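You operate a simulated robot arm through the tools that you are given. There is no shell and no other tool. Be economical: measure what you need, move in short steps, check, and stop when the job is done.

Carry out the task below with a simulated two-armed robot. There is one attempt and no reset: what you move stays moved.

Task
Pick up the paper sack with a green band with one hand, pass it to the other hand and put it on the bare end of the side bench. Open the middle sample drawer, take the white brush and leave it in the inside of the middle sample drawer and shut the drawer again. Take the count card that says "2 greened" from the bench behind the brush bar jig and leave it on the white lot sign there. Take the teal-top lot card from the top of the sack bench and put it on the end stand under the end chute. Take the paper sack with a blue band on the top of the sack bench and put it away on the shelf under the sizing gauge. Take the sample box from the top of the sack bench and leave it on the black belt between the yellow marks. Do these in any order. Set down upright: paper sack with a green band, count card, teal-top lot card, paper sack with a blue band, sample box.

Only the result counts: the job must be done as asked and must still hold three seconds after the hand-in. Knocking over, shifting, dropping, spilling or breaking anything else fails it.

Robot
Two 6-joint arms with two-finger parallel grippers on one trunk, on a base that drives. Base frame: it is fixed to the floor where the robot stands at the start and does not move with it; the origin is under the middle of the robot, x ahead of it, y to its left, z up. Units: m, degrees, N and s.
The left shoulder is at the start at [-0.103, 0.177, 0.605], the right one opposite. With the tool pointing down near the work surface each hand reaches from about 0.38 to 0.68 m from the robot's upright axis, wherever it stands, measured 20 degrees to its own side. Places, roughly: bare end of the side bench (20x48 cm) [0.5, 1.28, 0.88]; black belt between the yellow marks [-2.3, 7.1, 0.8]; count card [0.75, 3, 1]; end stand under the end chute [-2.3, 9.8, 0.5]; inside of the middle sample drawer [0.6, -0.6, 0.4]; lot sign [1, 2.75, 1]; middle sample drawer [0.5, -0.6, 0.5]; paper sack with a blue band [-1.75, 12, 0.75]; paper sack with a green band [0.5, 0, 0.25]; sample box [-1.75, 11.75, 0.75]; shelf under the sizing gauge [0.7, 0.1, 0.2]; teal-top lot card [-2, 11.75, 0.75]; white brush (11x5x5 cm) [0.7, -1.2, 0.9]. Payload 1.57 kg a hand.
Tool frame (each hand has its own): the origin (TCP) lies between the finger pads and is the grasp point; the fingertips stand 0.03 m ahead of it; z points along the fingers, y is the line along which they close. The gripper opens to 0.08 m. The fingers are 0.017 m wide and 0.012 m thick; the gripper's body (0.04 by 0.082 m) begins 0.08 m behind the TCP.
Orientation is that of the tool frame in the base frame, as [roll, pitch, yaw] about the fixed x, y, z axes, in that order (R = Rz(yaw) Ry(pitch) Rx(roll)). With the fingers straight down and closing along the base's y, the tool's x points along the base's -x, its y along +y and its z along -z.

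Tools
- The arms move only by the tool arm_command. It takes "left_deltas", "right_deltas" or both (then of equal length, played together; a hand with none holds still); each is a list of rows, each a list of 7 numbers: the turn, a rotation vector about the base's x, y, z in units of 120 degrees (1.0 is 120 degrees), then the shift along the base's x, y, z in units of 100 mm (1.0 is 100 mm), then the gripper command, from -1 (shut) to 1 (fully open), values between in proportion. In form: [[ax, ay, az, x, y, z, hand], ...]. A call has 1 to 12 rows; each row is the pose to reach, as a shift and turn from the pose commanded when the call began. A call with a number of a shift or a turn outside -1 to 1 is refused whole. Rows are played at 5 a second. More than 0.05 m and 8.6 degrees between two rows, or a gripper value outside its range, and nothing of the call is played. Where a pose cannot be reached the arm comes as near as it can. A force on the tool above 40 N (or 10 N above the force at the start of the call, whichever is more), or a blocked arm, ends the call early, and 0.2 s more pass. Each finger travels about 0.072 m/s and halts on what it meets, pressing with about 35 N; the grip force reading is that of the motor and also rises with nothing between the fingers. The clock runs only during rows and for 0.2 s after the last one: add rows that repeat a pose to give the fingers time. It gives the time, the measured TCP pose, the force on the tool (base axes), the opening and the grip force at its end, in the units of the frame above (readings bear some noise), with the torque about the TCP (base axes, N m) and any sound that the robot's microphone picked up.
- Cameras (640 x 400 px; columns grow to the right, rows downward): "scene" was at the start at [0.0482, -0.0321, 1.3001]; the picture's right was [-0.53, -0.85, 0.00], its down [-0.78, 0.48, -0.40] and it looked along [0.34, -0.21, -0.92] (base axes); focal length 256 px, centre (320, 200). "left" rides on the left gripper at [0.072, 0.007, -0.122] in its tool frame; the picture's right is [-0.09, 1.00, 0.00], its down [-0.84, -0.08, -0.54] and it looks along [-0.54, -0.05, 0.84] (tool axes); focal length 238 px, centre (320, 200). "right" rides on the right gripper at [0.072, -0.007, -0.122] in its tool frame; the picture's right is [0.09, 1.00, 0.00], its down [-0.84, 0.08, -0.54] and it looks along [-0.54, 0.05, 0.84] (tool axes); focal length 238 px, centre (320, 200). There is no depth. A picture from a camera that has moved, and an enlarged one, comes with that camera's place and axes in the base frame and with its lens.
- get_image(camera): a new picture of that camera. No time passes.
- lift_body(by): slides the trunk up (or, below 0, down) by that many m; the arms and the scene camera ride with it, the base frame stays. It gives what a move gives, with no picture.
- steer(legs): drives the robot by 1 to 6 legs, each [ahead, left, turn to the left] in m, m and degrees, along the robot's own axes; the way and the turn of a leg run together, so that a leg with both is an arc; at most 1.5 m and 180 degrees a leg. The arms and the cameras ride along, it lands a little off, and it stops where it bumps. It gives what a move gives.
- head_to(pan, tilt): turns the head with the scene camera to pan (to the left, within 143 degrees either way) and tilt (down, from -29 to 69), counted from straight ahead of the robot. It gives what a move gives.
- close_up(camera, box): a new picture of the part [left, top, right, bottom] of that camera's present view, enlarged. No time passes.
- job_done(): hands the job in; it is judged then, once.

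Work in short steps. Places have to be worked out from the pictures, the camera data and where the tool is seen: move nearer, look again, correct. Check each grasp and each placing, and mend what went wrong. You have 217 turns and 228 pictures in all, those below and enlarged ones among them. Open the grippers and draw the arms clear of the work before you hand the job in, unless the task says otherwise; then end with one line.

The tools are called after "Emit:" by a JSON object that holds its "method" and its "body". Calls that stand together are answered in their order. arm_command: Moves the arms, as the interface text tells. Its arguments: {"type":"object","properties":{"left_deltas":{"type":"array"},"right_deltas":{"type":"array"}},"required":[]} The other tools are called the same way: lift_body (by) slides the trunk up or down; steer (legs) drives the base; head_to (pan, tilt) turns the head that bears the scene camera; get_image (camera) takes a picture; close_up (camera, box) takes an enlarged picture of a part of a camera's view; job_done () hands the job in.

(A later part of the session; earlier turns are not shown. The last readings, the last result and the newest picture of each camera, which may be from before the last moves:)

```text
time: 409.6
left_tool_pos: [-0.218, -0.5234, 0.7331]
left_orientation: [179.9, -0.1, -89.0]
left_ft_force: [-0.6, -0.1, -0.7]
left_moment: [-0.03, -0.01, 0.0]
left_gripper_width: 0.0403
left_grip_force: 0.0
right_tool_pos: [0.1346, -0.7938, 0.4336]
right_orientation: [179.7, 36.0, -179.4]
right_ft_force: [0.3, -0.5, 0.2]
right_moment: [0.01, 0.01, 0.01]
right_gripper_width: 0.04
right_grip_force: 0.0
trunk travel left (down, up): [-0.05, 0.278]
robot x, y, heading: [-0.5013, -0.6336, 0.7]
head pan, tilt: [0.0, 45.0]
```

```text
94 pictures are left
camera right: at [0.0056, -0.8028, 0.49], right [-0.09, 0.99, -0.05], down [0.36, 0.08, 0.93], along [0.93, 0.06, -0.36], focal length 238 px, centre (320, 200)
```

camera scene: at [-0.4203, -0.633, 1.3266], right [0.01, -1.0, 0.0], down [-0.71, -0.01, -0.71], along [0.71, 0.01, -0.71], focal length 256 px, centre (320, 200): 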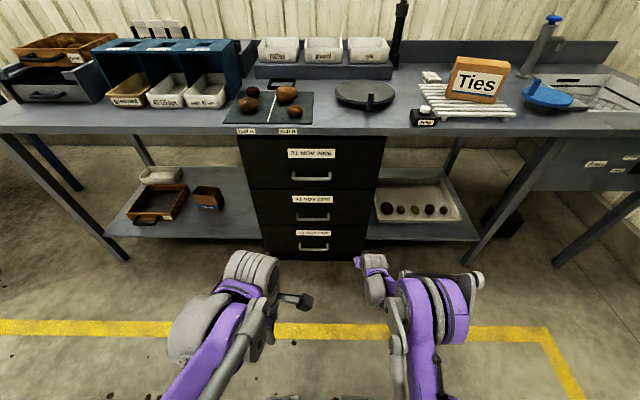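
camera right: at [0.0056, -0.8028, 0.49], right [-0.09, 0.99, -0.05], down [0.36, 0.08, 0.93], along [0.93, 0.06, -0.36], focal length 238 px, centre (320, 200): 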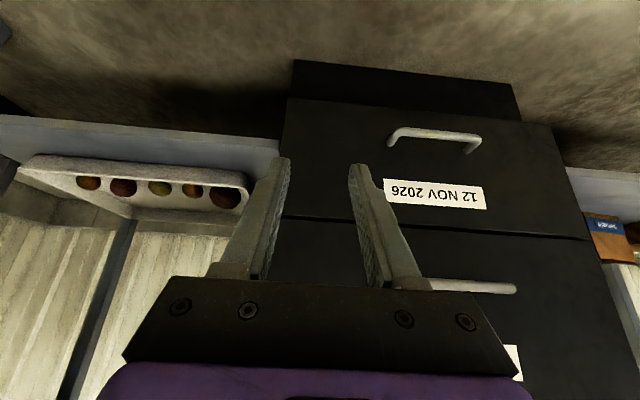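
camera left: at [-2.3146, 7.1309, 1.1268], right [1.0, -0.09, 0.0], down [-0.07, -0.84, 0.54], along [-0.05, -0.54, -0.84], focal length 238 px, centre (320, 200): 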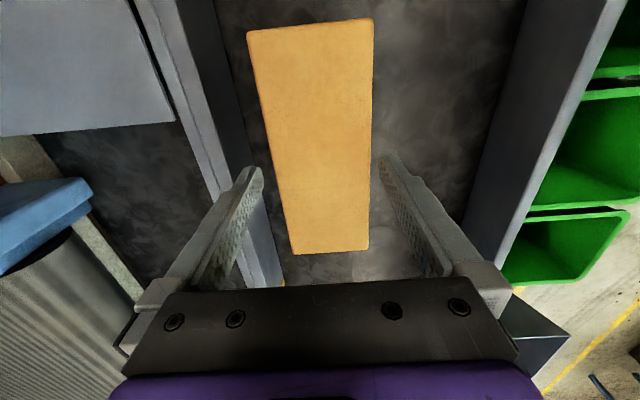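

Middle drawer ("03 NOV") handle at z≈0.44, y≈−0.6; the brush should be near (0.79,−1.12) left of the "Ties" box. I'll fetch the brush first: fold the right hand up, raise the trunk, and drive right.

Emit:
{"method": "arm_command", "body": {"right_deltas": [[0, 0.06, 0, -0.4, 0, 0.4, 0], [0, 0.12, 0, -0.8, 0, 0.8, 0], [0, 0.18, 0, -1, 0, 1, 0]]}}

Emit:
{"method": "arm_command", "body": {"right_deltas": [[0, 0.06, 0, -0.3, 0, 0.4, 0], [0, 0.12, 0, -0.5, 0, 0.8, 0], [0, 0.12, 0, -0.6, 0, 1, 0]]}}

Emit:
{"method": "lift_body", "body": {"by": 0.275}}

Emit:
{"method": "steer", "body": {"legs": [[0, -0.72, -0.7], [0.25, 0, 0]]}}

Emit:
{"method": "get_image", "body": {"camera": "scene"}}

```text
refused: row 1 steps farther than a row can; nothing moved
```

```text
time: 410.4
left_tool_pos: [-0.2188, -0.5239, 0.7335]
left_orientation: [179.9, 0.1, -89.0]
left_ft_force: [0.4, -0.5, 0.2]
left_moment: [0.01, 0.04, 0.0]
left_gripper_width: 0.0401
left_grip_force: 0.1
right_tool_pos: [0.0745, -0.7941, 0.534]
right_orientation: [179.6, 21.5, -179.5]
right_ft_force: [-0.7, 0.1, 0.7]
right_moment: [0.02, 0.0, 0.0]
right_gripper_width: 0.0399
right_grip_force: 0.0
trunk travel left (down, up): [-0.05, 0.278]
robot x, y, heading: [-0.5003, -0.6332, 0.9]
head pan, tilt: [0.0, 45.0]
```

```text
time: 413.2
left_tool_pos: [-0.2192, -0.5232, 1.0073]
left_orientation: [179.9, -0.1, -89.0]
left_ft_force: [-0.5, 0.7, -0.1]
left_moment: [0.0, -0.04, 0.01]
left_gripper_width: 0.04
left_grip_force: 0.0
right_tool_pos: [0.0722, -0.7941, 0.8092]
right_orientation: [179.6, 21.6, -179.5]
right_ft_force: [-0.5, -0.1, 0.1]
right_moment: [-0.05, 0.01, 0.01]
right_gripper_width: 0.0398
right_grip_force: 0.1
trunk travel left (down, up): [-0.325, 0.003]
robot x, y, heading: [-0.4996, -0.6292, 0.6]
head pan, tilt: [0.0, 45.0]
```

```text
time: 421.4
left_tool_pos: [0.0363, -1.2501, 1.0077]
left_orientation: [179.9, -0.1, -89.6]
left_ft_force: [-0.3, 0.1, 0.0]
left_moment: [-0.02, -0.01, 0.01]
left_gripper_width: 0.04
left_grip_force: 0.0
right_tool_pos: [0.3252, -1.5242, 0.8078]
right_orientation: [179.7, 21.5, 179.8]
right_ft_force: [-0.1, 0.1, -0.1]
right_moment: [-0.03, 0.02, 0.05]
right_gripper_width: 0.04
right_grip_force: 0.0
trunk travel left (down, up): [-0.325, 0.003]
robot x, y, heading: [-0.2474, -1.3566, -0.0]
head pan, tilt: [0.0, 45.0]
```

```text
93 pictures are left
camera scene: at [-0.2084, -1.3576, 1.6134], right [0.0, -1.0, 0.0], down [-0.71, 0.0, -0.71], along [0.71, 0.0, -0.71], focal length 256 px, centre (320, 200)
```

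scene: 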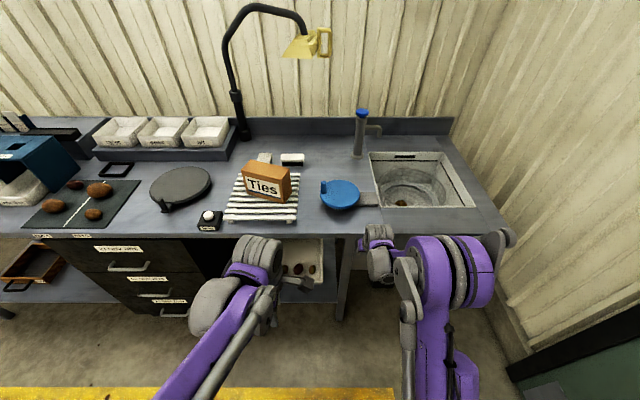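

Zoom on the white objects behind the Ties box; also raise the right hand first (it's below bench level).

Emit:
{"method": "close_up", "body": {"camera": "scene", "box": [190, 130, 350, 230]}}

Emit:
{"method": "arm_command", "body": {"right_deltas": [[0, 0, 0, -0.3, 0, 0.3, 0], [0, 0, 0, -0.6, 0, 0.6, 0], [0, 0, 0, -0.9, 0, 0.9, 0]]}}

Emit:
{"method": "arm_command", "body": {"right_deltas": [[0, 0, 0, 0, 0, 0.4, 0], [0, 0, 0, 0, 0, 0.8, 0], [0, 0, 0, 0, 0, 1, 0]]}}

```text
4.00 times, centred on (270, 180) of scene
camera zoom: at [-0.2084, -1.3576, 1.6134], right [0.0, -1.0, 0.0], down [-0.71, 0.0, -0.71], along [0.71, 0.0, -0.71], focal length 1024 px, centre (520, 280)
```

zoom: 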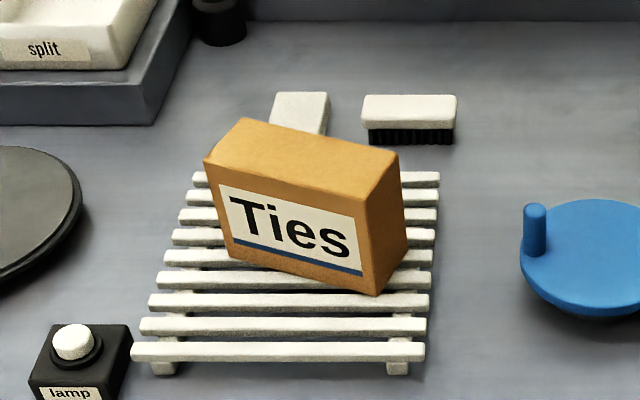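

```text
time: 422.2
left_tool_pos: [0.0356, -1.2502, 1.0078]
left_orientation: [179.9, 0.0, -89.7]
left_ft_force: [-0.2, 0.0, -0.2]
left_moment: [0.0, 0.0, 0.03]
left_gripper_width: 0.0402
left_grip_force: 0.1
right_tool_pos: [0.2354, -1.5238, 0.9001]
right_orientation: [179.6, 21.6, 179.9]
right_ft_force: [-0.6, 0.2, -0.3]
right_moment: [-0.05, -0.02, 0.01]
right_gripper_width: 0.0401
right_grip_force: 0.0
trunk travel left (down, up): [-0.325, 0.003]
robot x, y, heading: [-0.2433, -1.356, -0.0]
head pan, tilt: [0.0, 45.0]
```

```text
time: 423.0
left_tool_pos: [0.0361, -1.2509, 1.0097]
left_orientation: [179.9, 0.0, -89.7]
left_ft_force: [0.0, -1.0, 0.2]
left_moment: [-0.03, -0.01, 0.0]
left_gripper_width: 0.04
left_grip_force: 0.0
right_tool_pos: [0.2362, -1.524, 1.0011]
right_orientation: [179.6, 21.6, 179.7]
right_ft_force: [-0.2, 0.1, 0.2]
right_moment: [0.03, -0.03, 0.0]
right_gripper_width: 0.0401
right_grip_force: 0.0
trunk travel left (down, up): [-0.325, 0.003]
robot x, y, heading: [-0.2455, -1.3532, 0.2]
head pan, tilt: [0.0, 45.0]
```

The white brush (bristled) is at about (0.757,−1.229), lying along y. Raise the right hand more, and drive ahead to x≈0.08.

Emit:
{"method": "arm_command", "body": {"left_deltas": [[0, 0, 0, 0, 0, 0.4, 1], [0, 0, 0, 0, 0, 0.8, 1], [0, 0, 0, 0, 0, 1, 1]], "right_deltas": [[0, 0, 0, -0.2, 0, 0.4, 0], [0, 0, 0, -0.4, 0, 0.8, 0], [0, 0, 0, -0.6, 0, 1, 0]]}}

Emit:
{"method": "steer", "body": {"legs": [[0.33, 0, 0]]}}

Emit:
{"method": "get_image", "body": {"camera": "scene"}}

Emit:
{"method": "get_image", "body": {"camera": "left"}}

```text
time: 423.8
left_tool_pos: [0.0372, -1.2489, 1.1087]
left_orientation: [179.9, 0.0, -89.7]
left_ft_force: [-0.3, 0.0, 0.4]
left_moment: [-0.03, -0.01, -0.02]
left_gripper_width: 0.08
left_grip_force: 0.0
right_tool_pos: [0.1752, -1.5248, 1.0991]
right_orientation: [179.6, 21.5, 179.8]
right_ft_force: [0.0, -0.5, -0.2]
right_moment: [-0.02, -0.02, -0.01]
right_gripper_width: 0.0401
right_grip_force: 0.0
trunk travel left (down, up): [-0.325, 0.003]
robot x, y, heading: [-0.2455, -1.358, 0.2]
head pan, tilt: [0.0, 45.0]
```

```text
time: 426.0
left_tool_pos: [0.3665, -1.249, 1.1078]
left_orientation: [179.9, 0.0, -89.7]
left_ft_force: [0.3, 0.5, -0.2]
left_moment: [0.02, 0.0, 0.02]
left_gripper_width: 0.0799
left_grip_force: 0.1
right_tool_pos: [0.5043, -1.5245, 1.0973]
right_orientation: [179.5, 21.6, 179.9]
right_ft_force: [0.3, -0.2, 0.3]
right_moment: [-0.03, 0.03, 0.02]
right_gripper_width: 0.0399
right_grip_force: 0.0
trunk travel left (down, up): [-0.325, 0.003]
robot x, y, heading: [0.0888, -1.3553, 0.2]
head pan, tilt: [0.0, 45.0]
```

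```text
91 pictures are left
camera scene: at [0.1223, -1.3574, 1.6134], right [0.0, -1.0, 0.0], down [-0.71, 0.0, -0.71], along [0.71, 0.0, -0.71], focal length 256 px, centre (320, 200)
```

scene: 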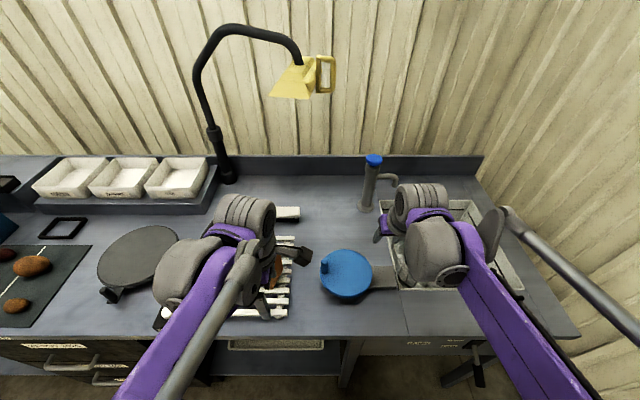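

```text
90 pictures are left
camera left: at [0.36, -1.3212, 1.2302], right [-1.0, 0.09, 0.0], down [0.07, 0.84, 0.54], along [0.05, 0.54, -0.84], focal length 238 px, centre (320, 200)
```

left: 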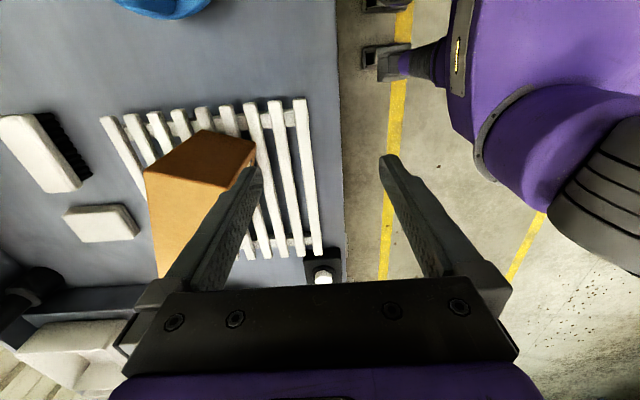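

The Ties box (top ≈1.07) blocks a direct left-arm reach, so I'll use the right hand, tilted so fingers point toward +y and down, coming from the −y side. First level the right hand and turn it −90° about z.

Emit:
{"method": "arm_command", "body": {"right_deltas": [[0, 0.06, 0, -0.1, 0, 0, 0.4], [0, 0.12, 0, -0.2, 0, 0, 1], [0, 0.18, 0, -0.3, 0, 0, 1]]}}

Emit:
{"method": "arm_command", "body": {"right_deltas": [[0, 0, -0.07, 0, 0, 0, 1], [0, 0, -0.14, 0, 0, 0, 1], [0, 0, -0.21, 0, 0, 0, 1], [0, 0, -0.28, 0, 0, 0, 1], [0, 0, -0.35, 0, 0, 0, 1], [0, 0, -0.42, 0, 0, 0, 1], [0, 0, -0.49, 0, 0, 0, 1], [0, 0, -0.56, 0, 0, 0, 1], [0, 0, -0.63, 0, 0, 0, 1], [0, 0, -0.7, 0, 0, 0, 1], [0, 0, -0.75, 0, 0, 0, 1]]}}

Emit:
{"method": "arm_command", "body": {"right_deltas": [[0.07, 0, 0, 0, 0, 0, 1], [0.14, 0, 0, 0, 0, 0, 1], [0.21, 0, 0, 0, 0, 0, 1], [0.28, 0, 0, 0, 0, 0, 1], [0.33, 0, 0, 0, 0, 0, 1]]}}

Emit:
{"method": "get_image", "body": {"camera": "scene"}}

Emit:
{"method": "get_image", "body": {"camera": "right"}}

```text
time: 426.8
left_tool_pos: [0.3683, -1.2492, 1.1087]
left_orientation: [179.8, -0.1, -89.7]
left_ft_force: [-0.5, -0.2, 0.2]
left_moment: [0.01, 0.01, -0.01]
left_gripper_width: 0.0799
left_grip_force: 0.1
right_tool_pos: [0.4763, -1.5237, 1.0986]
right_orientation: [179.7, -0.2, 179.7]
right_ft_force: [0.5, -0.2, -0.2]
right_moment: [-0.03, -0.03, 0.05]
right_gripper_width: 0.0803
right_grip_force: 0.1
trunk travel left (down, up): [-0.325, 0.003]
robot x, y, heading: [0.0865, -1.3554, 0.1]
head pan, tilt: [0.0, 45.0]
```

```text
time: 429.2
left_tool_pos: [0.3665, -1.2489, 1.1078]
left_orientation: [179.9, 0.0, -89.6]
left_ft_force: [-0.9, 0.6, 0.1]
left_moment: [0.01, 0.01, 0.0]
left_gripper_width: 0.0799
left_grip_force: 0.1
right_tool_pos: [0.4757, -1.5235, 1.0978]
right_orientation: [179.5, 0.1, 89.6]
right_ft_force: [-0.8, -0.4, 0.4]
right_moment: [0.0, 0.02, 0.0]
right_gripper_width: 0.08
right_grip_force: 0.1
trunk travel left (down, up): [-0.325, 0.003]
robot x, y, heading: [0.084, -1.3572, 0.2]
head pan, tilt: [0.0, 45.0]
```

```text
time: 430.4
left_tool_pos: [0.3674, -1.2492, 1.1075]
left_orientation: [179.9, 0.1, -89.7]
left_ft_force: [-0.6, 0.6, 0.1]
left_moment: [0.01, -0.01, 0.02]
left_gripper_width: 0.08
left_grip_force: 0.0
right_tool_pos: [0.477, -1.524, 1.0969]
right_orientation: [179.8, -39.7, 89.8]
right_ft_force: [-0.7, -0.5, 0.2]
right_moment: [0.01, -0.01, 0.0]
right_gripper_width: 0.08
right_grip_force: 0.0
trunk travel left (down, up): [-0.325, 0.003]
robot x, y, heading: [0.0852, -1.3581, 0.2]
head pan, tilt: [0.0, 45.0]
```

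```text
89 pictures are left
camera scene: at [0.1231, -1.3577, 1.6136], right [0.0, -1.0, 0.0], down [-0.71, 0.0, -0.71], along [0.71, 0.0, -0.71], focal length 256 px, centre (320, 200)
```

scene: 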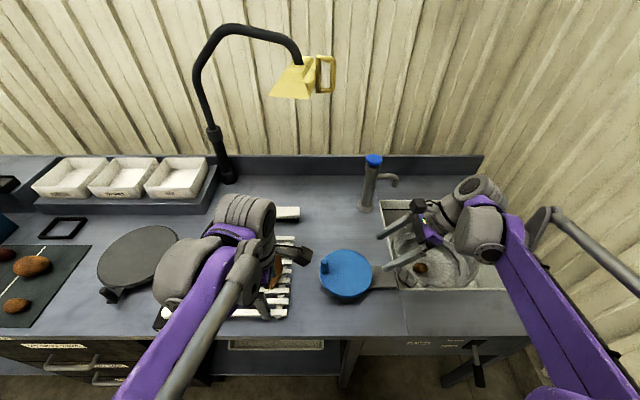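

```text
88 pictures are left
camera right: at [0.4708, -1.5475, 1.2372], right [1.0, 0.06, 0.06], down [0.07, -0.99, -0.12], along [0.05, 0.12, -0.99], focal length 238 px, centre (320, 200)
```

right: 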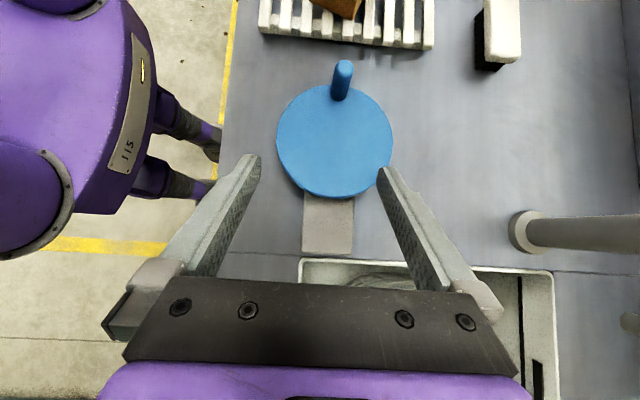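

The tilt works well and the brush is visible at the upper right (~(0.745,−1.23)). Move the left hand out of the way and the right hand toward the brush.

Emit:
{"method": "arm_command", "body": {"left_deltas": [[0, 0, 0, -0.3, 0.3, 0, 0], [0, 0, 0, -0.5, 0.6, 0, 0], [0, 0, 0, -0.6, 1, 0, 0], [0, 0, 0, -0.6, 1, 0, 0]], "right_deltas": [[0, 0, 0, 0.2, 0.3, 0, 1], [0, 0, 0, 0.5, 0.6, 0, 1], [0, 0, 0, 0.8, 0.9, 0, 1], [0, 0, 0, 1, 1, 0, 1]]}}

Emit:
{"method": "arm_command", "body": {"right_deltas": [[0, 0, 0, 0.2, 0.3, 0, 1], [0, 0, 0, 0.5, 0.6, 0, 1], [0, 0, 0, 0.8, 0.9, 0, 1]]}}

Emit:
{"method": "get_image", "body": {"camera": "right"}}

Emit:
{"method": "get_image", "body": {"camera": "scene"}}

```text
time: 431.4
left_tool_pos: [0.3078, -1.1499, 1.1083]
left_orientation: [179.9, -0.1, -89.7]
left_ft_force: [-0.3, 0.6, 0.2]
left_moment: [-0.03, 0.0, 0.02]
left_gripper_width: 0.0401
left_grip_force: 0.0
right_tool_pos: [0.5773, -1.4241, 1.0982]
right_orientation: [179.8, -39.7, 89.7]
right_ft_force: [-0.2, -0.2, 0.7]
right_moment: [-0.04, 0.0, 0.01]
right_gripper_width: 0.0804
right_grip_force: 0.0
trunk travel left (down, up): [-0.325, 0.003]
robot x, y, heading: [0.0858, -1.3555, 0.0]
head pan, tilt: [0.0, 45.0]
```

```text
time: 432.2
left_tool_pos: [0.3079, -1.1494, 1.1084]
left_orientation: [179.9, -0.1, -89.7]
left_ft_force: [0.8, -0.3, 0.0]
left_moment: [-0.02, 0.02, 0.04]
left_gripper_width: 0.04
left_grip_force: 0.0
right_tool_pos: [0.6581, -1.3352, 1.0982]
right_orientation: [179.8, -39.7, 89.8]
right_ft_force: [-0.2, 0.3, 0.1]
right_moment: [-0.02, 0.02, 0.01]
right_gripper_width: 0.0798
right_grip_force: 0.1
trunk travel left (down, up): [-0.325, 0.003]
robot x, y, heading: [0.0866, -1.3592, 0.3]
head pan, tilt: [0.0, 45.0]
```

```text
87 pictures are left
camera right: at [0.6518, -1.357, 1.2371], right [1.0, 0.06, 0.06], down [0.07, -0.99, -0.12], along [0.05, 0.12, -0.99], focal length 238 px, centre (320, 200)
```

right: 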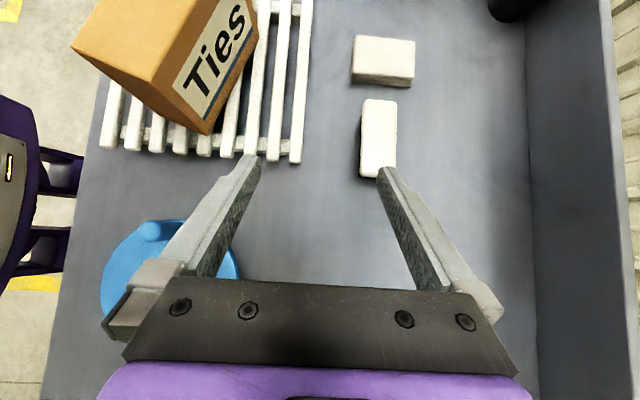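

```text
86 pictures are left
camera scene: at [0.124, -1.3566, 1.6136], right [0.0, -1.0, 0.0], down [-0.71, 0.0, -0.71], along [0.71, 0.0, -0.71], focal length 256 px, centre (320, 200)
```

scene: 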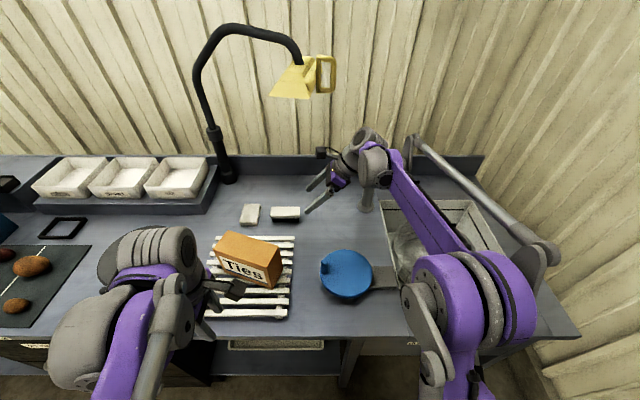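

Brush centre at (0.743,−1.23). Lower to z≈1.0 first (under the lamp), then go over the brush.

Emit:
{"method": "arm_command", "body": {"right_deltas": [[0, 0, 0, 0, 0, -0.4, 1], [0, 0, 0, 0.1, 0, -0.8, 1], [0, 0, 0, 0.4, 0.1, -1, 1], [0, 0, 0, 0.7, 0.3, -1, 1], [0, 0, 0, 0.85, 0.6, -1, 1]]}}

Emit:
{"method": "get_image", "body": {"camera": "right"}}

Emit:
{"method": "get_image", "body": {"camera": "scene"}}

```text
time: 433.4
left_tool_pos: [0.3086, -1.149, 1.1085]
left_orientation: [179.8, 0.0, -89.7]
left_ft_force: [-0.8, -0.6, 0.9]
left_moment: [-0.04, 0.04, 0.0]
left_gripper_width: 0.0399
left_grip_force: 0.0
right_tool_pos: [0.7414, -1.2731, 0.9978]
right_orientation: [179.8, -39.6, 89.7]
right_ft_force: [0.0, -1.0, 0.2]
right_moment: [0.0, 0.0, 0.01]
right_gripper_width: 0.08
right_grip_force: 0.1
trunk travel left (down, up): [-0.325, 0.003]
robot x, y, heading: [0.0887, -1.3589, 0.1]
head pan, tilt: [0.0, 45.0]
```

```text
85 pictures are left
camera right: at [0.7356, -1.296, 1.1373], right [1.0, 0.06, 0.06], down [0.07, -0.99, -0.12], along [0.05, 0.12, -0.99], focal length 238 px, centre (320, 200)
```

right: 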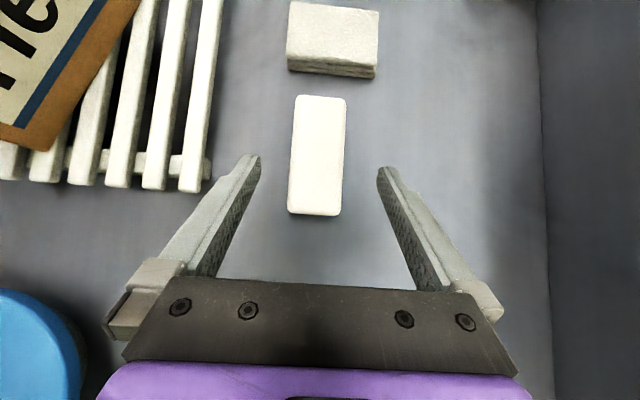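

```text
84 pictures are left
camera scene: at [0.1231, -1.3565, 1.6136], right [0.0, -1.0, 0.0], down [-0.71, 0.0, -0.71], along [0.71, 0.0, -0.71], focal length 256 px, centre (320, 200)
```

scene: 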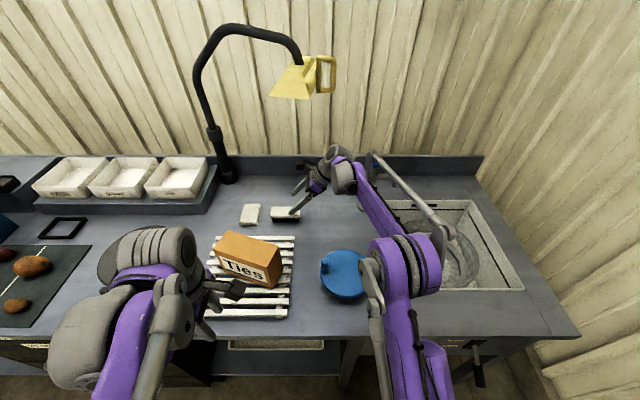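

Aligned in x. Descend to (0.741,−1.245,0.918) and close.

Emit:
{"method": "arm_command", "body": {"right_deltas": [[0, 0, 0, 0, 0.1, -0.3, 1], [0, 0, 0, 0, 0.2, -0.6, 1], [0, 0, 0, 0, 0.28, -0.78, 1], [0, 0, 0, 0, 0.28, -0.78, 0], [0, 0, 0, 0, 0.28, -0.78, -1], [0, 0, 0, 0, 0.28, -0.78, -1]]}}

Emit:
{"method": "get_image", "body": {"camera": "right"}}

```text
time: 434.2
left_tool_pos: [0.3054, -1.1512, 1.1102]
left_orientation: [-180.0, 0.0, -89.8]
left_ft_force: [-0.9, 0.6, -0.2]
left_moment: [-0.03, 0.03, -0.02]
left_gripper_width: 0.0404
left_grip_force: 0.1
right_tool_pos: [0.7416, -1.2503, 0.9287]
right_orientation: [-180.0, -40.2, 89.3]
right_ft_force: [-6.0, -11.2, 28.1]
right_moment: [0.1, 0.52, 0.51]
right_gripper_width: 0.0667
right_grip_force: 9.6
trunk travel left (down, up): [-0.325, 0.003]
robot x, y, heading: [0.088, -1.3554, 0.1]
head pan, tilt: [0.0, 45.0]
stopped in row 4 (right hand): the force on the tool passed its limit at 52 N (the readings are from after the stop); the commanded pose is now the measured one
```

```text
83 pictures are left
camera right: at [0.7351, -1.275, 1.0679], right [1.0, 0.06, 0.06], down [0.07, -0.99, -0.12], along [0.05, 0.13, -0.99], focal length 238 px, centre (320, 200)
```

right: 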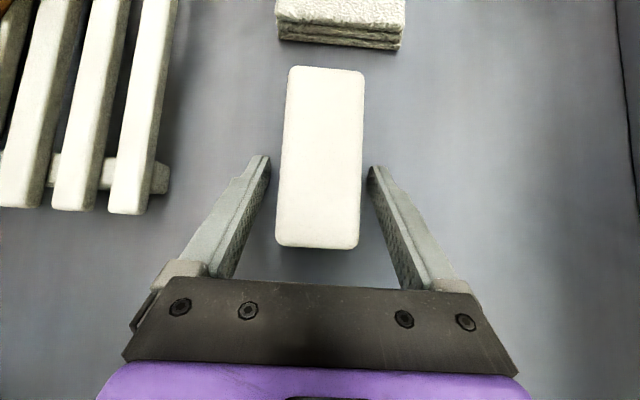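

Tips touched the bench (z≈0.90). Raise 5 mm and close on the brush, then lift.

Emit:
{"method": "arm_command", "body": {"right_deltas": [[0, 0, 0, 0, 0, 0.06, 0.6], [0, 0, 0, 0, 0, 0.06, 0], [0, 0, 0, 0, 0, 0.06, -1], [0, 0, 0, 0, 0, 0.06, -1], [0, 0, 0, 0, 0, 0.06, -1]]}}

Emit:
{"method": "arm_command", "body": {"right_deltas": [[0, 0, 0, 0, 0, 0.3, -1], [0, 0, 0, 0, 0, 0.6, -1]]}}

Emit:
{"method": "get_image", "body": {"camera": "right"}}

```text
time: 435.4
left_tool_pos: [0.3079, -1.1494, 1.1085]
left_orientation: [179.9, 0.0, -89.7]
left_ft_force: [-0.1, 0.2, 0.1]
left_moment: [0.01, 0.01, -0.01]
left_gripper_width: 0.0399
left_grip_force: 0.0
right_tool_pos: [0.7429, -1.2487, 0.9305]
right_orientation: [-179.9, -39.9, 89.3]
right_ft_force: [-0.1, -0.6, 0.0]
right_moment: [-0.03, -0.02, -0.01]
right_gripper_width: 0.0454
right_grip_force: 34.8
trunk travel left (down, up): [-0.325, 0.003]
robot x, y, heading: [0.0823, -1.3575, 0.1]
head pan, tilt: [0.0, 45.0]
```

```text
time: 436.0
left_tool_pos: [0.3069, -1.1492, 1.1085]
left_orientation: [180.0, 0.0, -89.8]
left_ft_force: [-0.4, -0.1, -0.2]
left_moment: [-0.01, -0.01, 0.02]
left_gripper_width: 0.0399
left_grip_force: 0.0
right_tool_pos: [0.7423, -1.248, 0.9922]
right_orientation: [-180.0, -39.9, 89.3]
right_ft_force: [0.2, 0.0, -0.5]
right_moment: [-0.02, -0.03, 0.01]
right_gripper_width: 0.0456
right_grip_force: 34.9
trunk travel left (down, up): [-0.325, 0.003]
robot x, y, heading: [0.0839, -1.3546, 0.0]
head pan, tilt: [0.0, 45.0]
```

```text
82 pictures are left
camera right: at [0.737, -1.2732, 1.1324], right [1.0, 0.06, 0.06], down [0.07, -0.99, -0.12], along [0.05, 0.12, -0.99], focal length 238 px, centre (320, 200)
```

right: 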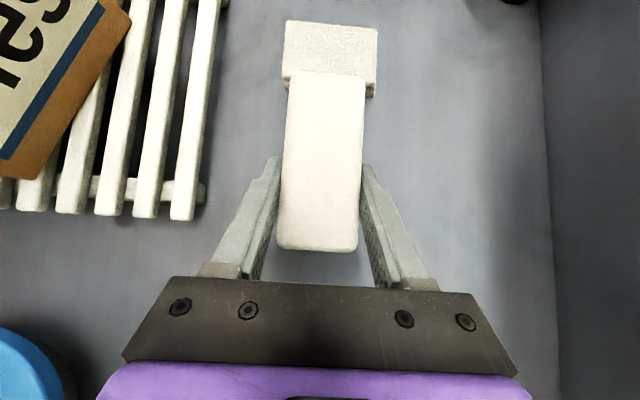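

Brush held firmly. Retrace the path out and up, then back the base away from the bench.

Emit:
{"method": "arm_command", "body": {"right_deltas": [[0, 0, 0, -0.2, -0.2, 0.1, -1], [0, 0, 0, -0.5, -0.5, 0.3, -1], [0, 0, 0, -0.8, -0.8, 0.5, -1], [0, 0, 0, -1, -1, 0.8, -1]]}}

Emit:
{"method": "arm_command", "body": {"right_deltas": [[0, 0, 0, -0.3, -0.3, 0.2, -1], [0, 0, 0, -0.6, -0.6, 0.3, -1], [0, 0, 0, -1, -0.9, 0.4, -1], [0, 0, 0, -1, -1, 0.4, -1]]}}

Emit:
{"method": "steer", "body": {"legs": [[-0.65, 0, 0]]}}

Emit:
{"method": "get_image", "body": {"camera": "scene"}}

```text
time: 437.0
left_tool_pos: [0.3069, -1.1508, 1.108]
left_orientation: [-180.0, 0.0, -89.7]
left_ft_force: [-0.1, -0.3, 0.7]
left_moment: [0.01, 0.02, 0.0]
left_gripper_width: 0.0399
left_grip_force: 0.0
right_tool_pos: [0.6412, -1.3495, 1.0728]
right_orientation: [-179.9, -39.9, 89.4]
right_ft_force: [-0.1, 0.1, -1.2]
right_moment: [-0.02, 0.0, 0.02]
right_gripper_width: 0.0454
right_grip_force: 35.2
trunk travel left (down, up): [-0.325, 0.003]
robot x, y, heading: [0.0841, -1.3589, 0.1]
head pan, tilt: [0.0, 45.0]
```

```text
refused: row 3 steps farther than a row can; nothing moved
```

```text
time: 440.6
left_tool_pos: [-0.3415, -1.149, 1.1079]
left_orientation: [179.8, 0.1, -89.9]
left_ft_force: [-0.1, -0.7, 0.3]
left_moment: [0.01, 0.02, -0.03]
left_gripper_width: 0.04
left_grip_force: 0.0
right_tool_pos: [-0.0087, -1.3507, 1.0718]
right_orientation: [179.9, -39.9, 89.1]
right_ft_force: [1.3, 0.3, -0.9]
right_moment: [-0.01, 0.01, -0.01]
right_gripper_width: 0.0453
right_grip_force: 35.5
trunk travel left (down, up): [-0.325, 0.003]
robot x, y, heading: [-0.562, -1.3543, -0.1]
head pan, tilt: [0.0, 45.0]
```

```text
81 pictures are left
camera scene: at [-0.5276, -1.3561, 1.6137], right [0.0, -1.0, 0.0], down [-0.71, 0.0, -0.71], along [0.71, 0.0, -0.71], focal length 256 px, centre (320, 200)
```

scene: 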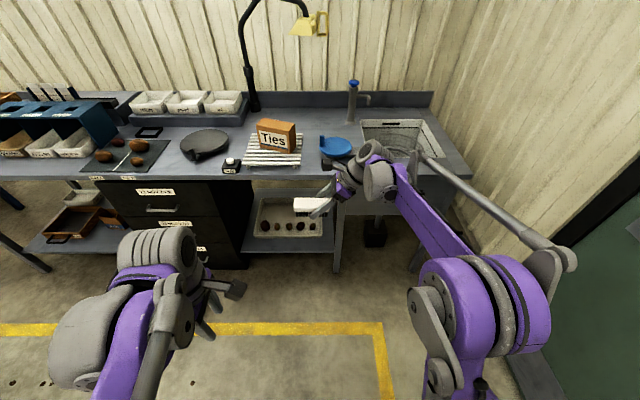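

Clear. Lower the trunk, drive left to face the drawers from y≈−0.75, and move the hands: right (brush) to the side, left forward.

Emit:
{"method": "lift_body", "body": {"by": -0.275}}

Emit:
{"method": "steer", "body": {"legs": [[0, 0.6, 0]]}}

Emit:
{"method": "arm_command", "body": {"left_deltas": [[0, 0, 0, 0.4, 0, 0, 0], [0, 0, 0, 0.8, 0, 0, 0], [0, 0, 0, 1, 0, -0.3, 0], [0, 0, 0, 1, 0, -0.7, 0], [0, 0, 0, 1, 0, -1, 0]], "right_deltas": [[0, 0, 0, -0.1, -0.4, 0, -1], [0, 0, 0, -0.2, -0.8, 0, -1], [0, 0, 0, -0.3, -1, 0, -1], [0, 0, 0, -0.3, -1, 0, -1], [0, 0, 0, -0.3, -1, 0, -1]]}}

Emit:
{"method": "arm_command", "body": {"left_deltas": [[0, -0.07, 0, 0.2, 0, -0.1, 0], [0, -0.14, 0, 0.4, 0, -0.2, 0], [0, -0.21, 0, 0.6, 0, -0.3, 0], [0, -0.28, 0, 0.8, 0, -0.4, 0], [0, -0.35, 0, 1, 0, -0.5, 0], [0, -0.42, 0, 1, 0, -0.6, 0], [0, -0.49, 0, 1, 0, -0.7, 0], [0, -0.56, 0, 1, 0, -0.8, 0], [0, -0.63, 0, 1, 0, -0.9, 0], [0, -0.7, 0, 1, 0, -1, 0], [0, -0.75, 0, 1, 0, -1, 0]]}}

Emit:
{"method": "get_image", "body": {"camera": "left"}}

Emit:
{"method": "get_image", "body": {"camera": "scene"}}

```text
time: 443.4
left_tool_pos: [-0.3418, -1.1501, 0.8335]
left_orientation: [179.9, 0.1, -89.9]
left_ft_force: [-0.2, 0.0, 0.4]
left_moment: [0.0, 0.01, -0.04]
left_gripper_width: 0.0402
left_grip_force: 0.1
right_tool_pos: [-0.008, -1.3511, 0.7969]
right_orientation: [-180.0, -39.9, 89.2]
right_ft_force: [-0.2, -0.6, -0.8]
right_moment: [0.0, 0.0, 0.02]
right_gripper_width: 0.0456
right_grip_force: 35.2
trunk travel left (down, up): [-0.05, 0.278]
robot x, y, heading: [-0.566, -1.3528, -0.0]
head pan, tilt: [0.0, 45.0]
```

```text
time: 449.2
left_tool_pos: [-0.3401, -0.5497, 0.8321]
left_orientation: [179.9, 0.0, -89.8]
left_ft_force: [0.6, -0.1, -0.2]
left_moment: [0.0, 0.03, -0.04]
left_gripper_width: 0.0403
left_grip_force: 0.2
right_tool_pos: [-0.0087, -0.7495, 0.7972]
right_orientation: [-179.8, -39.8, 89.2]
right_ft_force: [-0.7, -0.2, -1.1]
right_moment: [-0.05, 0.0, 0.02]
right_gripper_width: 0.0455
right_grip_force: 35.4
trunk travel left (down, up): [-0.05, 0.278]
robot x, y, heading: [-0.5679, -0.7565, -0.1]
head pan, tilt: [0.0, 45.0]
```

```text
time: 450.4
left_tool_pos: [-0.2424, -0.5493, 0.7327]
left_orientation: [179.9, 0.0, -89.7]
left_ft_force: [0.1, 0.1, 0.7]
left_moment: [0.01, -0.04, -0.01]
left_gripper_width: 0.0398
left_grip_force: 0.1
right_tool_pos: [-0.0387, -0.8491, 0.7964]
right_orientation: [-179.8, -39.8, 89.2]
right_ft_force: [0.5, -0.3, -0.9]
right_moment: [-0.02, 0.01, 0.02]
right_gripper_width: 0.0454
right_grip_force: 35.4
trunk travel left (down, up): [-0.05, 0.278]
robot x, y, heading: [-0.561, -0.7533, -0.2]
head pan, tilt: [0.0, 45.0]
```

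```text
time: 452.8
left_tool_pos: [-0.0985, -0.55, 0.6865]
left_orientation: [-90.6, 3.2, -91.0]
left_ft_force: [-0.5, 2.8, 2.2]
left_moment: [-0.07, 0.11, -0.21]
left_gripper_width: 0.0402
left_grip_force: 0.0
left hand out of reach, approached as far as the arm can: row 9, 10, 11
right_tool_pos: [-0.0379, -0.8485, 0.7967]
right_orientation: [-179.9, -39.9, 89.2]
right_ft_force: [0.2, -0.3, -0.4]
right_moment: [-0.02, 0.01, 0.03]
right_gripper_width: 0.0449
right_grip_force: 35.0
trunk travel left (down, up): [-0.05, 0.278]
robot x, y, heading: [-0.5649, -0.7554, -0.3]
head pan, tilt: [0.0, 45.0]
```

```text
80 pictures are left
camera left: at [-0.2227, -0.6195, 0.6772], right [-0.01, 0.15, -0.99], down [-0.53, 0.84, 0.13], along [0.85, 0.52, 0.07], focal length 238 px, centre (320, 200)
```

left: 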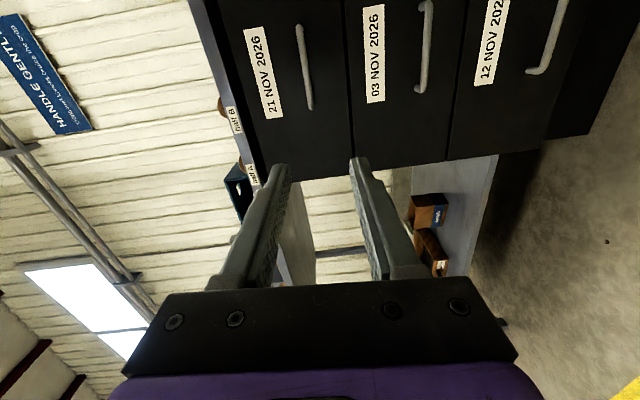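

```text
79 pictures are left
camera scene: at [-0.4841, -0.7568, 1.3266], right [0.0, -1.0, 0.0], down [-0.71, 0.0, -0.71], along [0.71, 0.0, -0.71], focal length 256 px, centre (320, 200)
```

scene: 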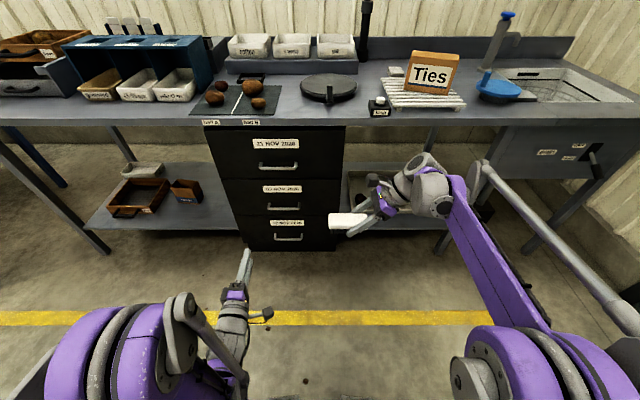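

Middle handle triangulates to about (0.315, −0.594, 0.476), bar along y. Drive ahead 0.2 m and bring the left hand in front of it, open.

Emit:
{"method": "steer", "body": {"legs": [[0.2, 0, 0]]}}

Emit:
{"method": "arm_command", "body": {"left_deltas": [[0, 0, 0, 0, -0.2, -0.4, 0.3], [0, 0, 0, 0.1, -0.4, -0.8, 0.3], [0, 0, 0, 0.3, -0.45, -1, 0.3]]}}

Emit:
{"method": "arm_command", "body": {"left_deltas": [[0, 0, 0, 0.2, 0, -0.4, 0.3], [0, 0, 0, 0.5, 0, -0.8, 0.3], [0, 0, 0, 0.7, 0, -1, 0.3]]}}

Emit:
{"method": "get_image", "body": {"camera": "left"}}

Emit:
{"method": "get_image", "body": {"camera": "scene"}}

```text
time: 454.4
left_tool_pos: [0.1006, -0.5468, 0.6884]
left_orientation: [-90.2, -0.2, -89.9]
left_ft_force: [0.5, 0.3, 0.2]
left_moment: [0.03, -0.01, 0.04]
left_gripper_width: 0.0399
left_grip_force: 0.0
right_tool_pos: [0.1606, -0.8496, 0.7969]
right_orientation: [-179.9, -39.9, 89.3]
right_ft_force: [0.3, 0.5, -0.8]
right_moment: [-0.01, -0.01, 0.01]
right_gripper_width: 0.0453
right_grip_force: 35.2
trunk travel left (down, up): [-0.05, 0.278]
robot x, y, heading: [-0.3681, -0.7552, 0.1]
head pan, tilt: [0.0, 45.0]
```

```text
time: 455.2
left_tool_pos: [0.1634, -0.5658, 0.622]
left_orientation: [-90.4, -0.2, -91.3]
left_ft_force: [-0.7, 1.1, 0.0]
left_moment: [-0.02, 0.01, -0.01]
left_gripper_width: 0.0519
left_grip_force: 0.1
left hand out of reach, approached as far as the arm can: row 1, 2, 3
right_tool_pos: [0.1613, -0.8504, 0.7963]
right_orientation: [-180.0, -39.8, 89.3]
right_ft_force: [-0.5, 0.2, -0.5]
right_moment: [-0.02, 0.02, -0.01]
right_gripper_width: 0.0453
right_grip_force: 35.2
trunk travel left (down, up): [-0.05, 0.278]
robot x, y, heading: [-0.3643, -0.759, 0.1]
head pan, tilt: [0.0, 45.0]
```

```text
time: 456.0
left_tool_pos: [0.2332, -0.5555, 0.523]
left_orientation: [-90.2, -0.2, -90.6]
left_ft_force: [0.9, 0.2, -0.1]
left_moment: [-0.04, 0.03, -0.02]
left_gripper_width: 0.0519
left_grip_force: 0.1
left hand out of reach, approached as far as the arm can: row 1, 2, 3
right_tool_pos: [0.1592, -0.8503, 0.7976]
right_orientation: [-179.9, -39.8, 89.1]
right_ft_force: [-0.7, 0.3, -1.8]
right_moment: [-0.08, -0.01, -0.01]
right_gripper_width: 0.0456
right_grip_force: 35.0
trunk travel left (down, up): [-0.05, 0.278]
robot x, y, heading: [-0.3609, -0.7551, -0.1]
head pan, tilt: [0.0, 45.0]
```

```text
78 pictures are left
camera left: at [0.1094, -0.6256, 0.5167], right [0.0, 0.09, -1.0], down [-0.53, 0.84, 0.08], along [0.85, 0.53, 0.04], focal length 238 px, centre (320, 200)
```

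left: 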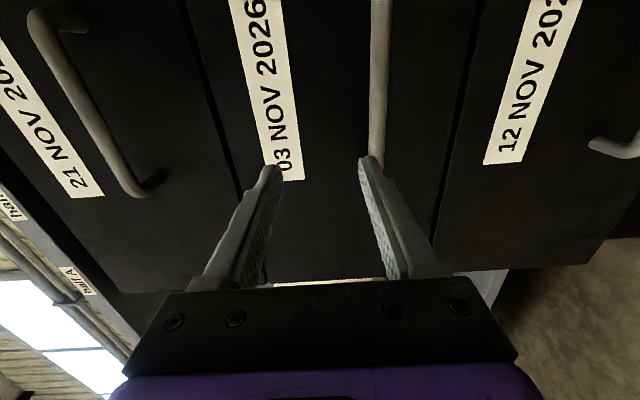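

```text
77 pictures are left
camera scene: at [-0.2856, -0.7572, 1.3266], right [0.0, -1.0, 0.0], down [-0.71, 0.0, -0.71], along [0.71, 0.0, -0.71], focal length 256 px, centre (320, 200)
```

scene: 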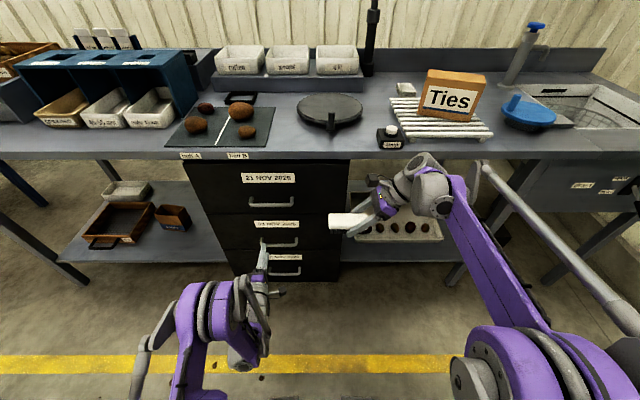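

Handle bar at z≈0.471 ending at y≈−0.536. Shift the base right 3 cm and lower the hand 5 cm to bar height.

Emit:
{"method": "steer", "body": {"legs": [[0, -0.035, 0]]}}

Emit:
{"method": "arm_command", "body": {"left_deltas": [[0, 0, 0, 0, 0, -0.3, 0.3], [0, 0, 0, 0, 0, -0.52, 0.3]]}}

Emit:
{"method": "get_image", "body": {"camera": "left"}}

```text
time: 456.9
left_tool_pos: [0.2323, -0.59, 0.5219]
left_orientation: [-90.4, -0.4, -90.6]
left_ft_force: [0.0, -1.0, -0.1]
left_moment: [-0.05, 0.0, 0.01]
left_gripper_width: 0.052
left_grip_force: 0.1
right_tool_pos: [0.1604, -0.8856, 0.7962]
right_orientation: [-179.9, -39.9, 89.3]
right_ft_force: [0.6, -0.2, -1.1]
right_moment: [-0.01, -0.01, 0.0]
right_gripper_width: 0.0452
right_grip_force: 34.8
trunk travel left (down, up): [-0.05, 0.278]
robot x, y, heading: [-0.3669, -0.7918, -0.2]
head pan, tilt: [0.0, 45.0]
```

```text
time: 457.6
left_tool_pos: [0.2331, -0.5888, 0.4703]
left_orientation: [-90.3, -0.3, -90.8]
left_ft_force: [-1.5, 0.5, 0.6]
left_moment: [-0.02, -0.02, 0.02]
left_gripper_width: 0.0518
left_grip_force: 0.1
right_tool_pos: [0.1599, -0.8838, 0.7968]
right_orientation: [-179.9, -39.8, 89.3]
right_ft_force: [0.0, 0.6, -0.9]
right_moment: [0.02, 0.0, 0.0]
right_gripper_width: 0.0455
right_grip_force: 35.0
trunk travel left (down, up): [-0.05, 0.278]
robot x, y, heading: [-0.3617, -0.7902, 0.1]
head pan, tilt: [0.0, 45.0]
```

```text
76 pictures are left
camera left: at [0.1093, -0.6599, 0.4654], right [0.0, 0.09, -1.0], down [-0.53, 0.84, 0.08], along [0.85, 0.53, 0.04], focal length 238 px, centre (320, 200)
```

left: 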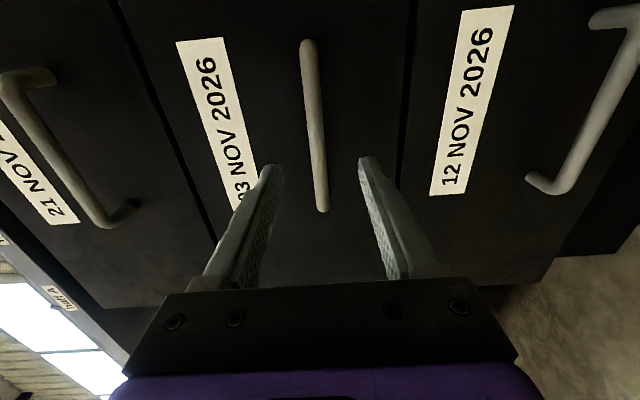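

Aligned on the bar. Advance 7 cm and close.

Emit:
{"method": "arm_command", "body": {"left_deltas": [[0, 0, 0, 0.3, 0, 0.03, 0.3], [0, 0, 0, 0.6, 0, 0.03, 0.3], [0, 0, 0, 0.72, 0, 0.03, 0.3]]}}

Emit:
{"method": "get_image", "body": {"camera": "left"}}

```text
time: 458.4
left_tool_pos: [0.3042, -0.5901, 0.4731]
left_orientation: [-90.4, -0.2, -91.0]
left_ft_force: [0.5, -0.2, 0.5]
left_moment: [0.05, -0.03, 0.0]
left_gripper_width: 0.052
left_grip_force: 0.0
right_tool_pos: [0.1589, -0.8846, 0.7969]
right_orientation: [-179.9, -39.9, 89.3]
right_ft_force: [0.1, -0.3, -0.6]
right_moment: [0.01, -0.02, 0.0]
right_gripper_width: 0.0457
right_grip_force: 35.4
trunk travel left (down, up): [-0.05, 0.278]
robot x, y, heading: [-0.3668, -0.7898, 0.1]
head pan, tilt: [0.0, 45.0]
```

```text
75 pictures are left
camera left: at [0.1809, -0.6593, 0.4683], right [-0.01, 0.09, -1.0], down [-0.53, 0.85, 0.08], along [0.85, 0.53, 0.04], focal length 238 px, centre (320, 200)
```

left: 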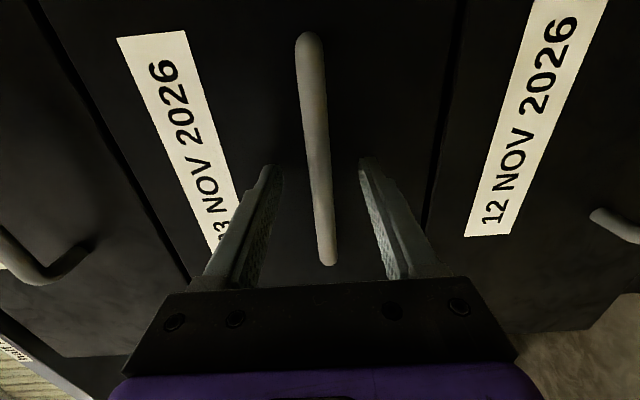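

Bar is between the pads. Close.

Emit:
{"method": "arm_command", "body": {"left_deltas": [[0, 0, 0, 0.06, 0, 0, 0.3], [0, 0, 0, 0.06, 0, 0, -0.4], [0, 0, 0, 0.06, 0, 0, -1], [0, 0, 0, 0.06, 0, 0, -1], [0, 0, 0, 0.06, 0, 0, -1]]}}

Emit:
{"method": "steer", "body": {"legs": [[-0.06, 0, 0]]}}

Emit:
{"method": "get_image", "body": {"camera": "scene"}}

```text
time: 459.6
left_tool_pos: [0.3108, -0.5894, 0.4719]
left_orientation: [-90.5, -0.1, -91.0]
left_ft_force: [-7.2, -1.3, -13.6]
left_moment: [0.14, 0.02, 0.16]
left_gripper_width: 0.0137
left_grip_force: 30.1
right_tool_pos: [0.1591, -0.8845, 0.796]
right_orientation: [-180.0, -40.0, 89.1]
right_ft_force: [-0.6, 0.5, -1.4]
right_moment: [0.0, 0.01, -0.01]
right_gripper_width: 0.0452
right_grip_force: 34.7
trunk travel left (down, up): [-0.05, 0.278]
robot x, y, heading: [-0.3681, -0.7898, -0.2]
head pan, tilt: [0.0, 45.0]
```

```text
time: 460.5
left_tool_pos: [0.2522, -0.5887, 0.471]
left_orientation: [-90.5, -0.1, -90.9]
left_ft_force: [-0.8, -3.5, -16.8]
left_moment: [0.14, 0.08, 0.03]
left_gripper_width: 0.0137
left_grip_force: 29.9
right_tool_pos: [0.1007, -0.8838, 0.7967]
right_orientation: [-179.9, -39.9, 89.1]
right_ft_force: [1.3, 0.0, -1.3]
right_moment: [-0.02, 0.0, 0.01]
right_gripper_width: 0.0453
right_grip_force: 34.8
trunk travel left (down, up): [-0.05, 0.278]
robot x, y, heading: [-0.4258, -0.7911, -0.1]
head pan, tilt: [0.0, 45.0]
```

```text
74 pictures are left
camera scene: at [-0.3442, -0.7916, 1.3265], right [0.0, -1.0, 0.0], down [-0.71, 0.0, -0.71], along [0.71, 0.0, -0.71], focal length 256 px, centre (320, 200)
```

scene: 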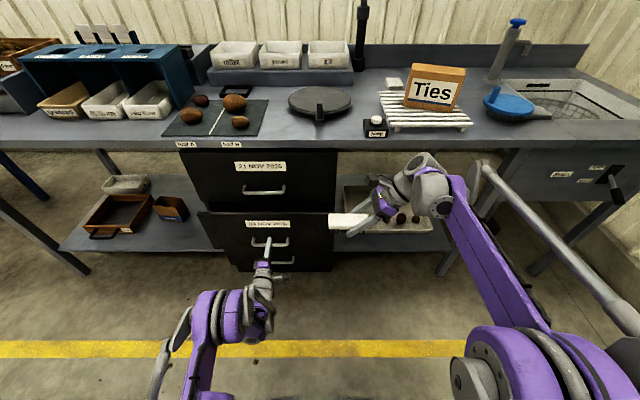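

The middle drawer moves. Pull another 0.17 m.

Emit:
{"method": "steer", "body": {"legs": [[-0.17, 0, 0]]}}

Emit:
{"method": "get_image", "body": {"camera": "scene"}}

```text
time: 462.0
left_tool_pos: [0.0829, -0.5901, 0.4716]
left_orientation: [-90.5, -0.2, -91.0]
left_ft_force: [1.1, -16.1, -15.8]
left_moment: [0.04, 0.04, -0.06]
left_gripper_width: 0.0135
left_grip_force: 29.9
right_tool_pos: [-0.0693, -0.8836, 0.7957]
right_orientation: [-179.9, -39.9, 89.4]
right_ft_force: [-0.6, -0.2, -0.9]
right_moment: [-0.02, -0.01, 0.0]
right_gripper_width: 0.0452
right_grip_force: 35.0
trunk travel left (down, up): [-0.05, 0.278]
robot x, y, heading: [-0.5931, -0.7928, 0.0]
head pan, tilt: [0.0, 45.0]
```

```text
73 pictures are left
camera scene: at [-0.5135, -0.7922, 1.3265], right [0.0, -1.0, 0.0], down [-0.71, 0.0, -0.71], along [0.71, 0.0, -0.71], focal length 256 px, centre (320, 200)
```

scene: 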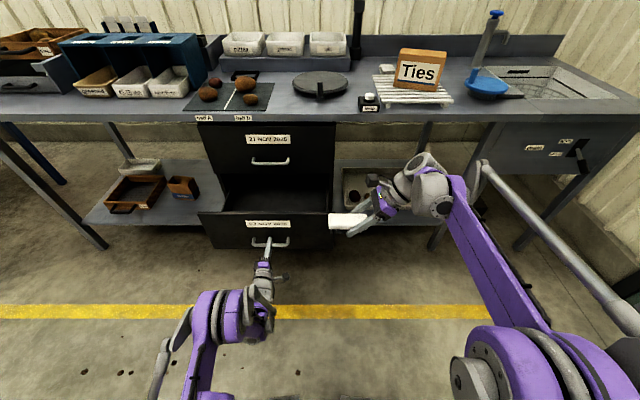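

Drawer is open ~0.23 m and empty. Release the handle, draw the left hand back and up.

Emit:
{"method": "arm_command", "body": {"left_deltas": [[0, 0, 0, 0, 0, 0, 0.2], [0, 0, 0, 0, 0, 0, 0.3], [0, 0, 0, -0.3, 0, 0, 0.3], [0, 0, 0, -0.6, 0, 0, 0.3], [0, 0, 0, -0.8, 0.2, 0.3, 0.3], [0, 0, 0, -0.9, 0.4, 0.6, 0.3], [0, 0, 0, -0.9, 0.6, 1, 0.3]]}}

Emit:
{"method": "arm_command", "body": {"left_deltas": [[0, 0, 0, -0.2, 0.2, 0.4, 0], [0, 0, 0, -0.4, 0.4, 0.8, 0], [0, 0, 0, -0.5, 0.6, 1, 0]]}}

Emit:
{"method": "get_image", "body": {"camera": "scene"}}

```text
time: 463.6
left_tool_pos: [-0.0091, -0.5279, 0.5719]
left_orientation: [-90.4, -0.1, -90.9]
left_ft_force: [0.0, 0.5, 0.3]
left_moment: [-0.01, -0.02, -0.01]
left_gripper_width: 0.0518
left_grip_force: 0.2
right_tool_pos: [-0.069, -0.8841, 0.797]
right_orientation: [180.0, -39.9, 89.4]
right_ft_force: [-0.1, 0.0, -1.5]
right_moment: [0.02, 0.0, -0.01]
right_gripper_width: 0.0454
right_grip_force: 34.1
trunk travel left (down, up): [-0.05, 0.278]
robot x, y, heading: [-0.5949, -0.792, 0.1]
head pan, tilt: [0.0, 45.0]
```

```text
time: 464.4
left_tool_pos: [-0.0599, -0.4695, 0.6733]
left_orientation: [-90.4, -0.2, -91.0]
left_ft_force: [-0.2, 0.0, -0.7]
left_moment: [0.02, 0.03, -0.01]
left_gripper_width: 0.0398
left_grip_force: 0.1
right_tool_pos: [-0.0703, -0.8843, 0.7974]
right_orientation: [180.0, -39.9, 89.3]
right_ft_force: [-0.5, 0.0, -1.0]
right_moment: [-0.04, -0.02, -0.02]
right_gripper_width: 0.0454
right_grip_force: 35.2
trunk travel left (down, up): [-0.05, 0.278]
robot x, y, heading: [-0.5969, -0.7912, -0.0]
head pan, tilt: [0.0, 45.0]
```

```text
72 pictures are left
camera scene: at [-0.5153, -0.7918, 1.3266], right [0.0, -1.0, 0.0], down [-0.71, 0.0, -0.71], along [0.71, 0.0, -0.71], focal length 256 px, centre (320, 200)
```

scene: 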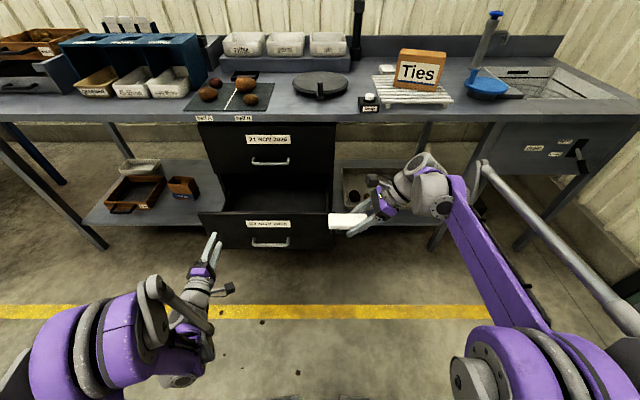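

Zoom in on the open drawer.

Emit:
{"method": "close_up", "body": {"camera": "scene", "box": [190, 130, 390, 255]}}

```text
3.20 times, centred on (290, 192) of scene
camera zoom: at [-0.5153, -0.7918, 1.3266], right [0.0, -1.0, 0.0], down [-0.71, 0.0, -0.71], along [0.71, 0.0, -0.71], focal length 819 px, centre (416, 224)
```

zoom: 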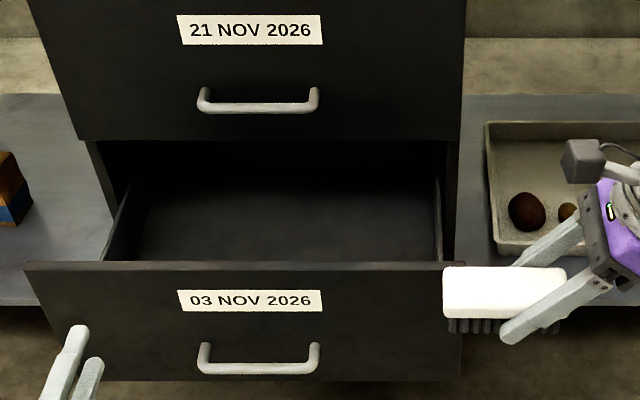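

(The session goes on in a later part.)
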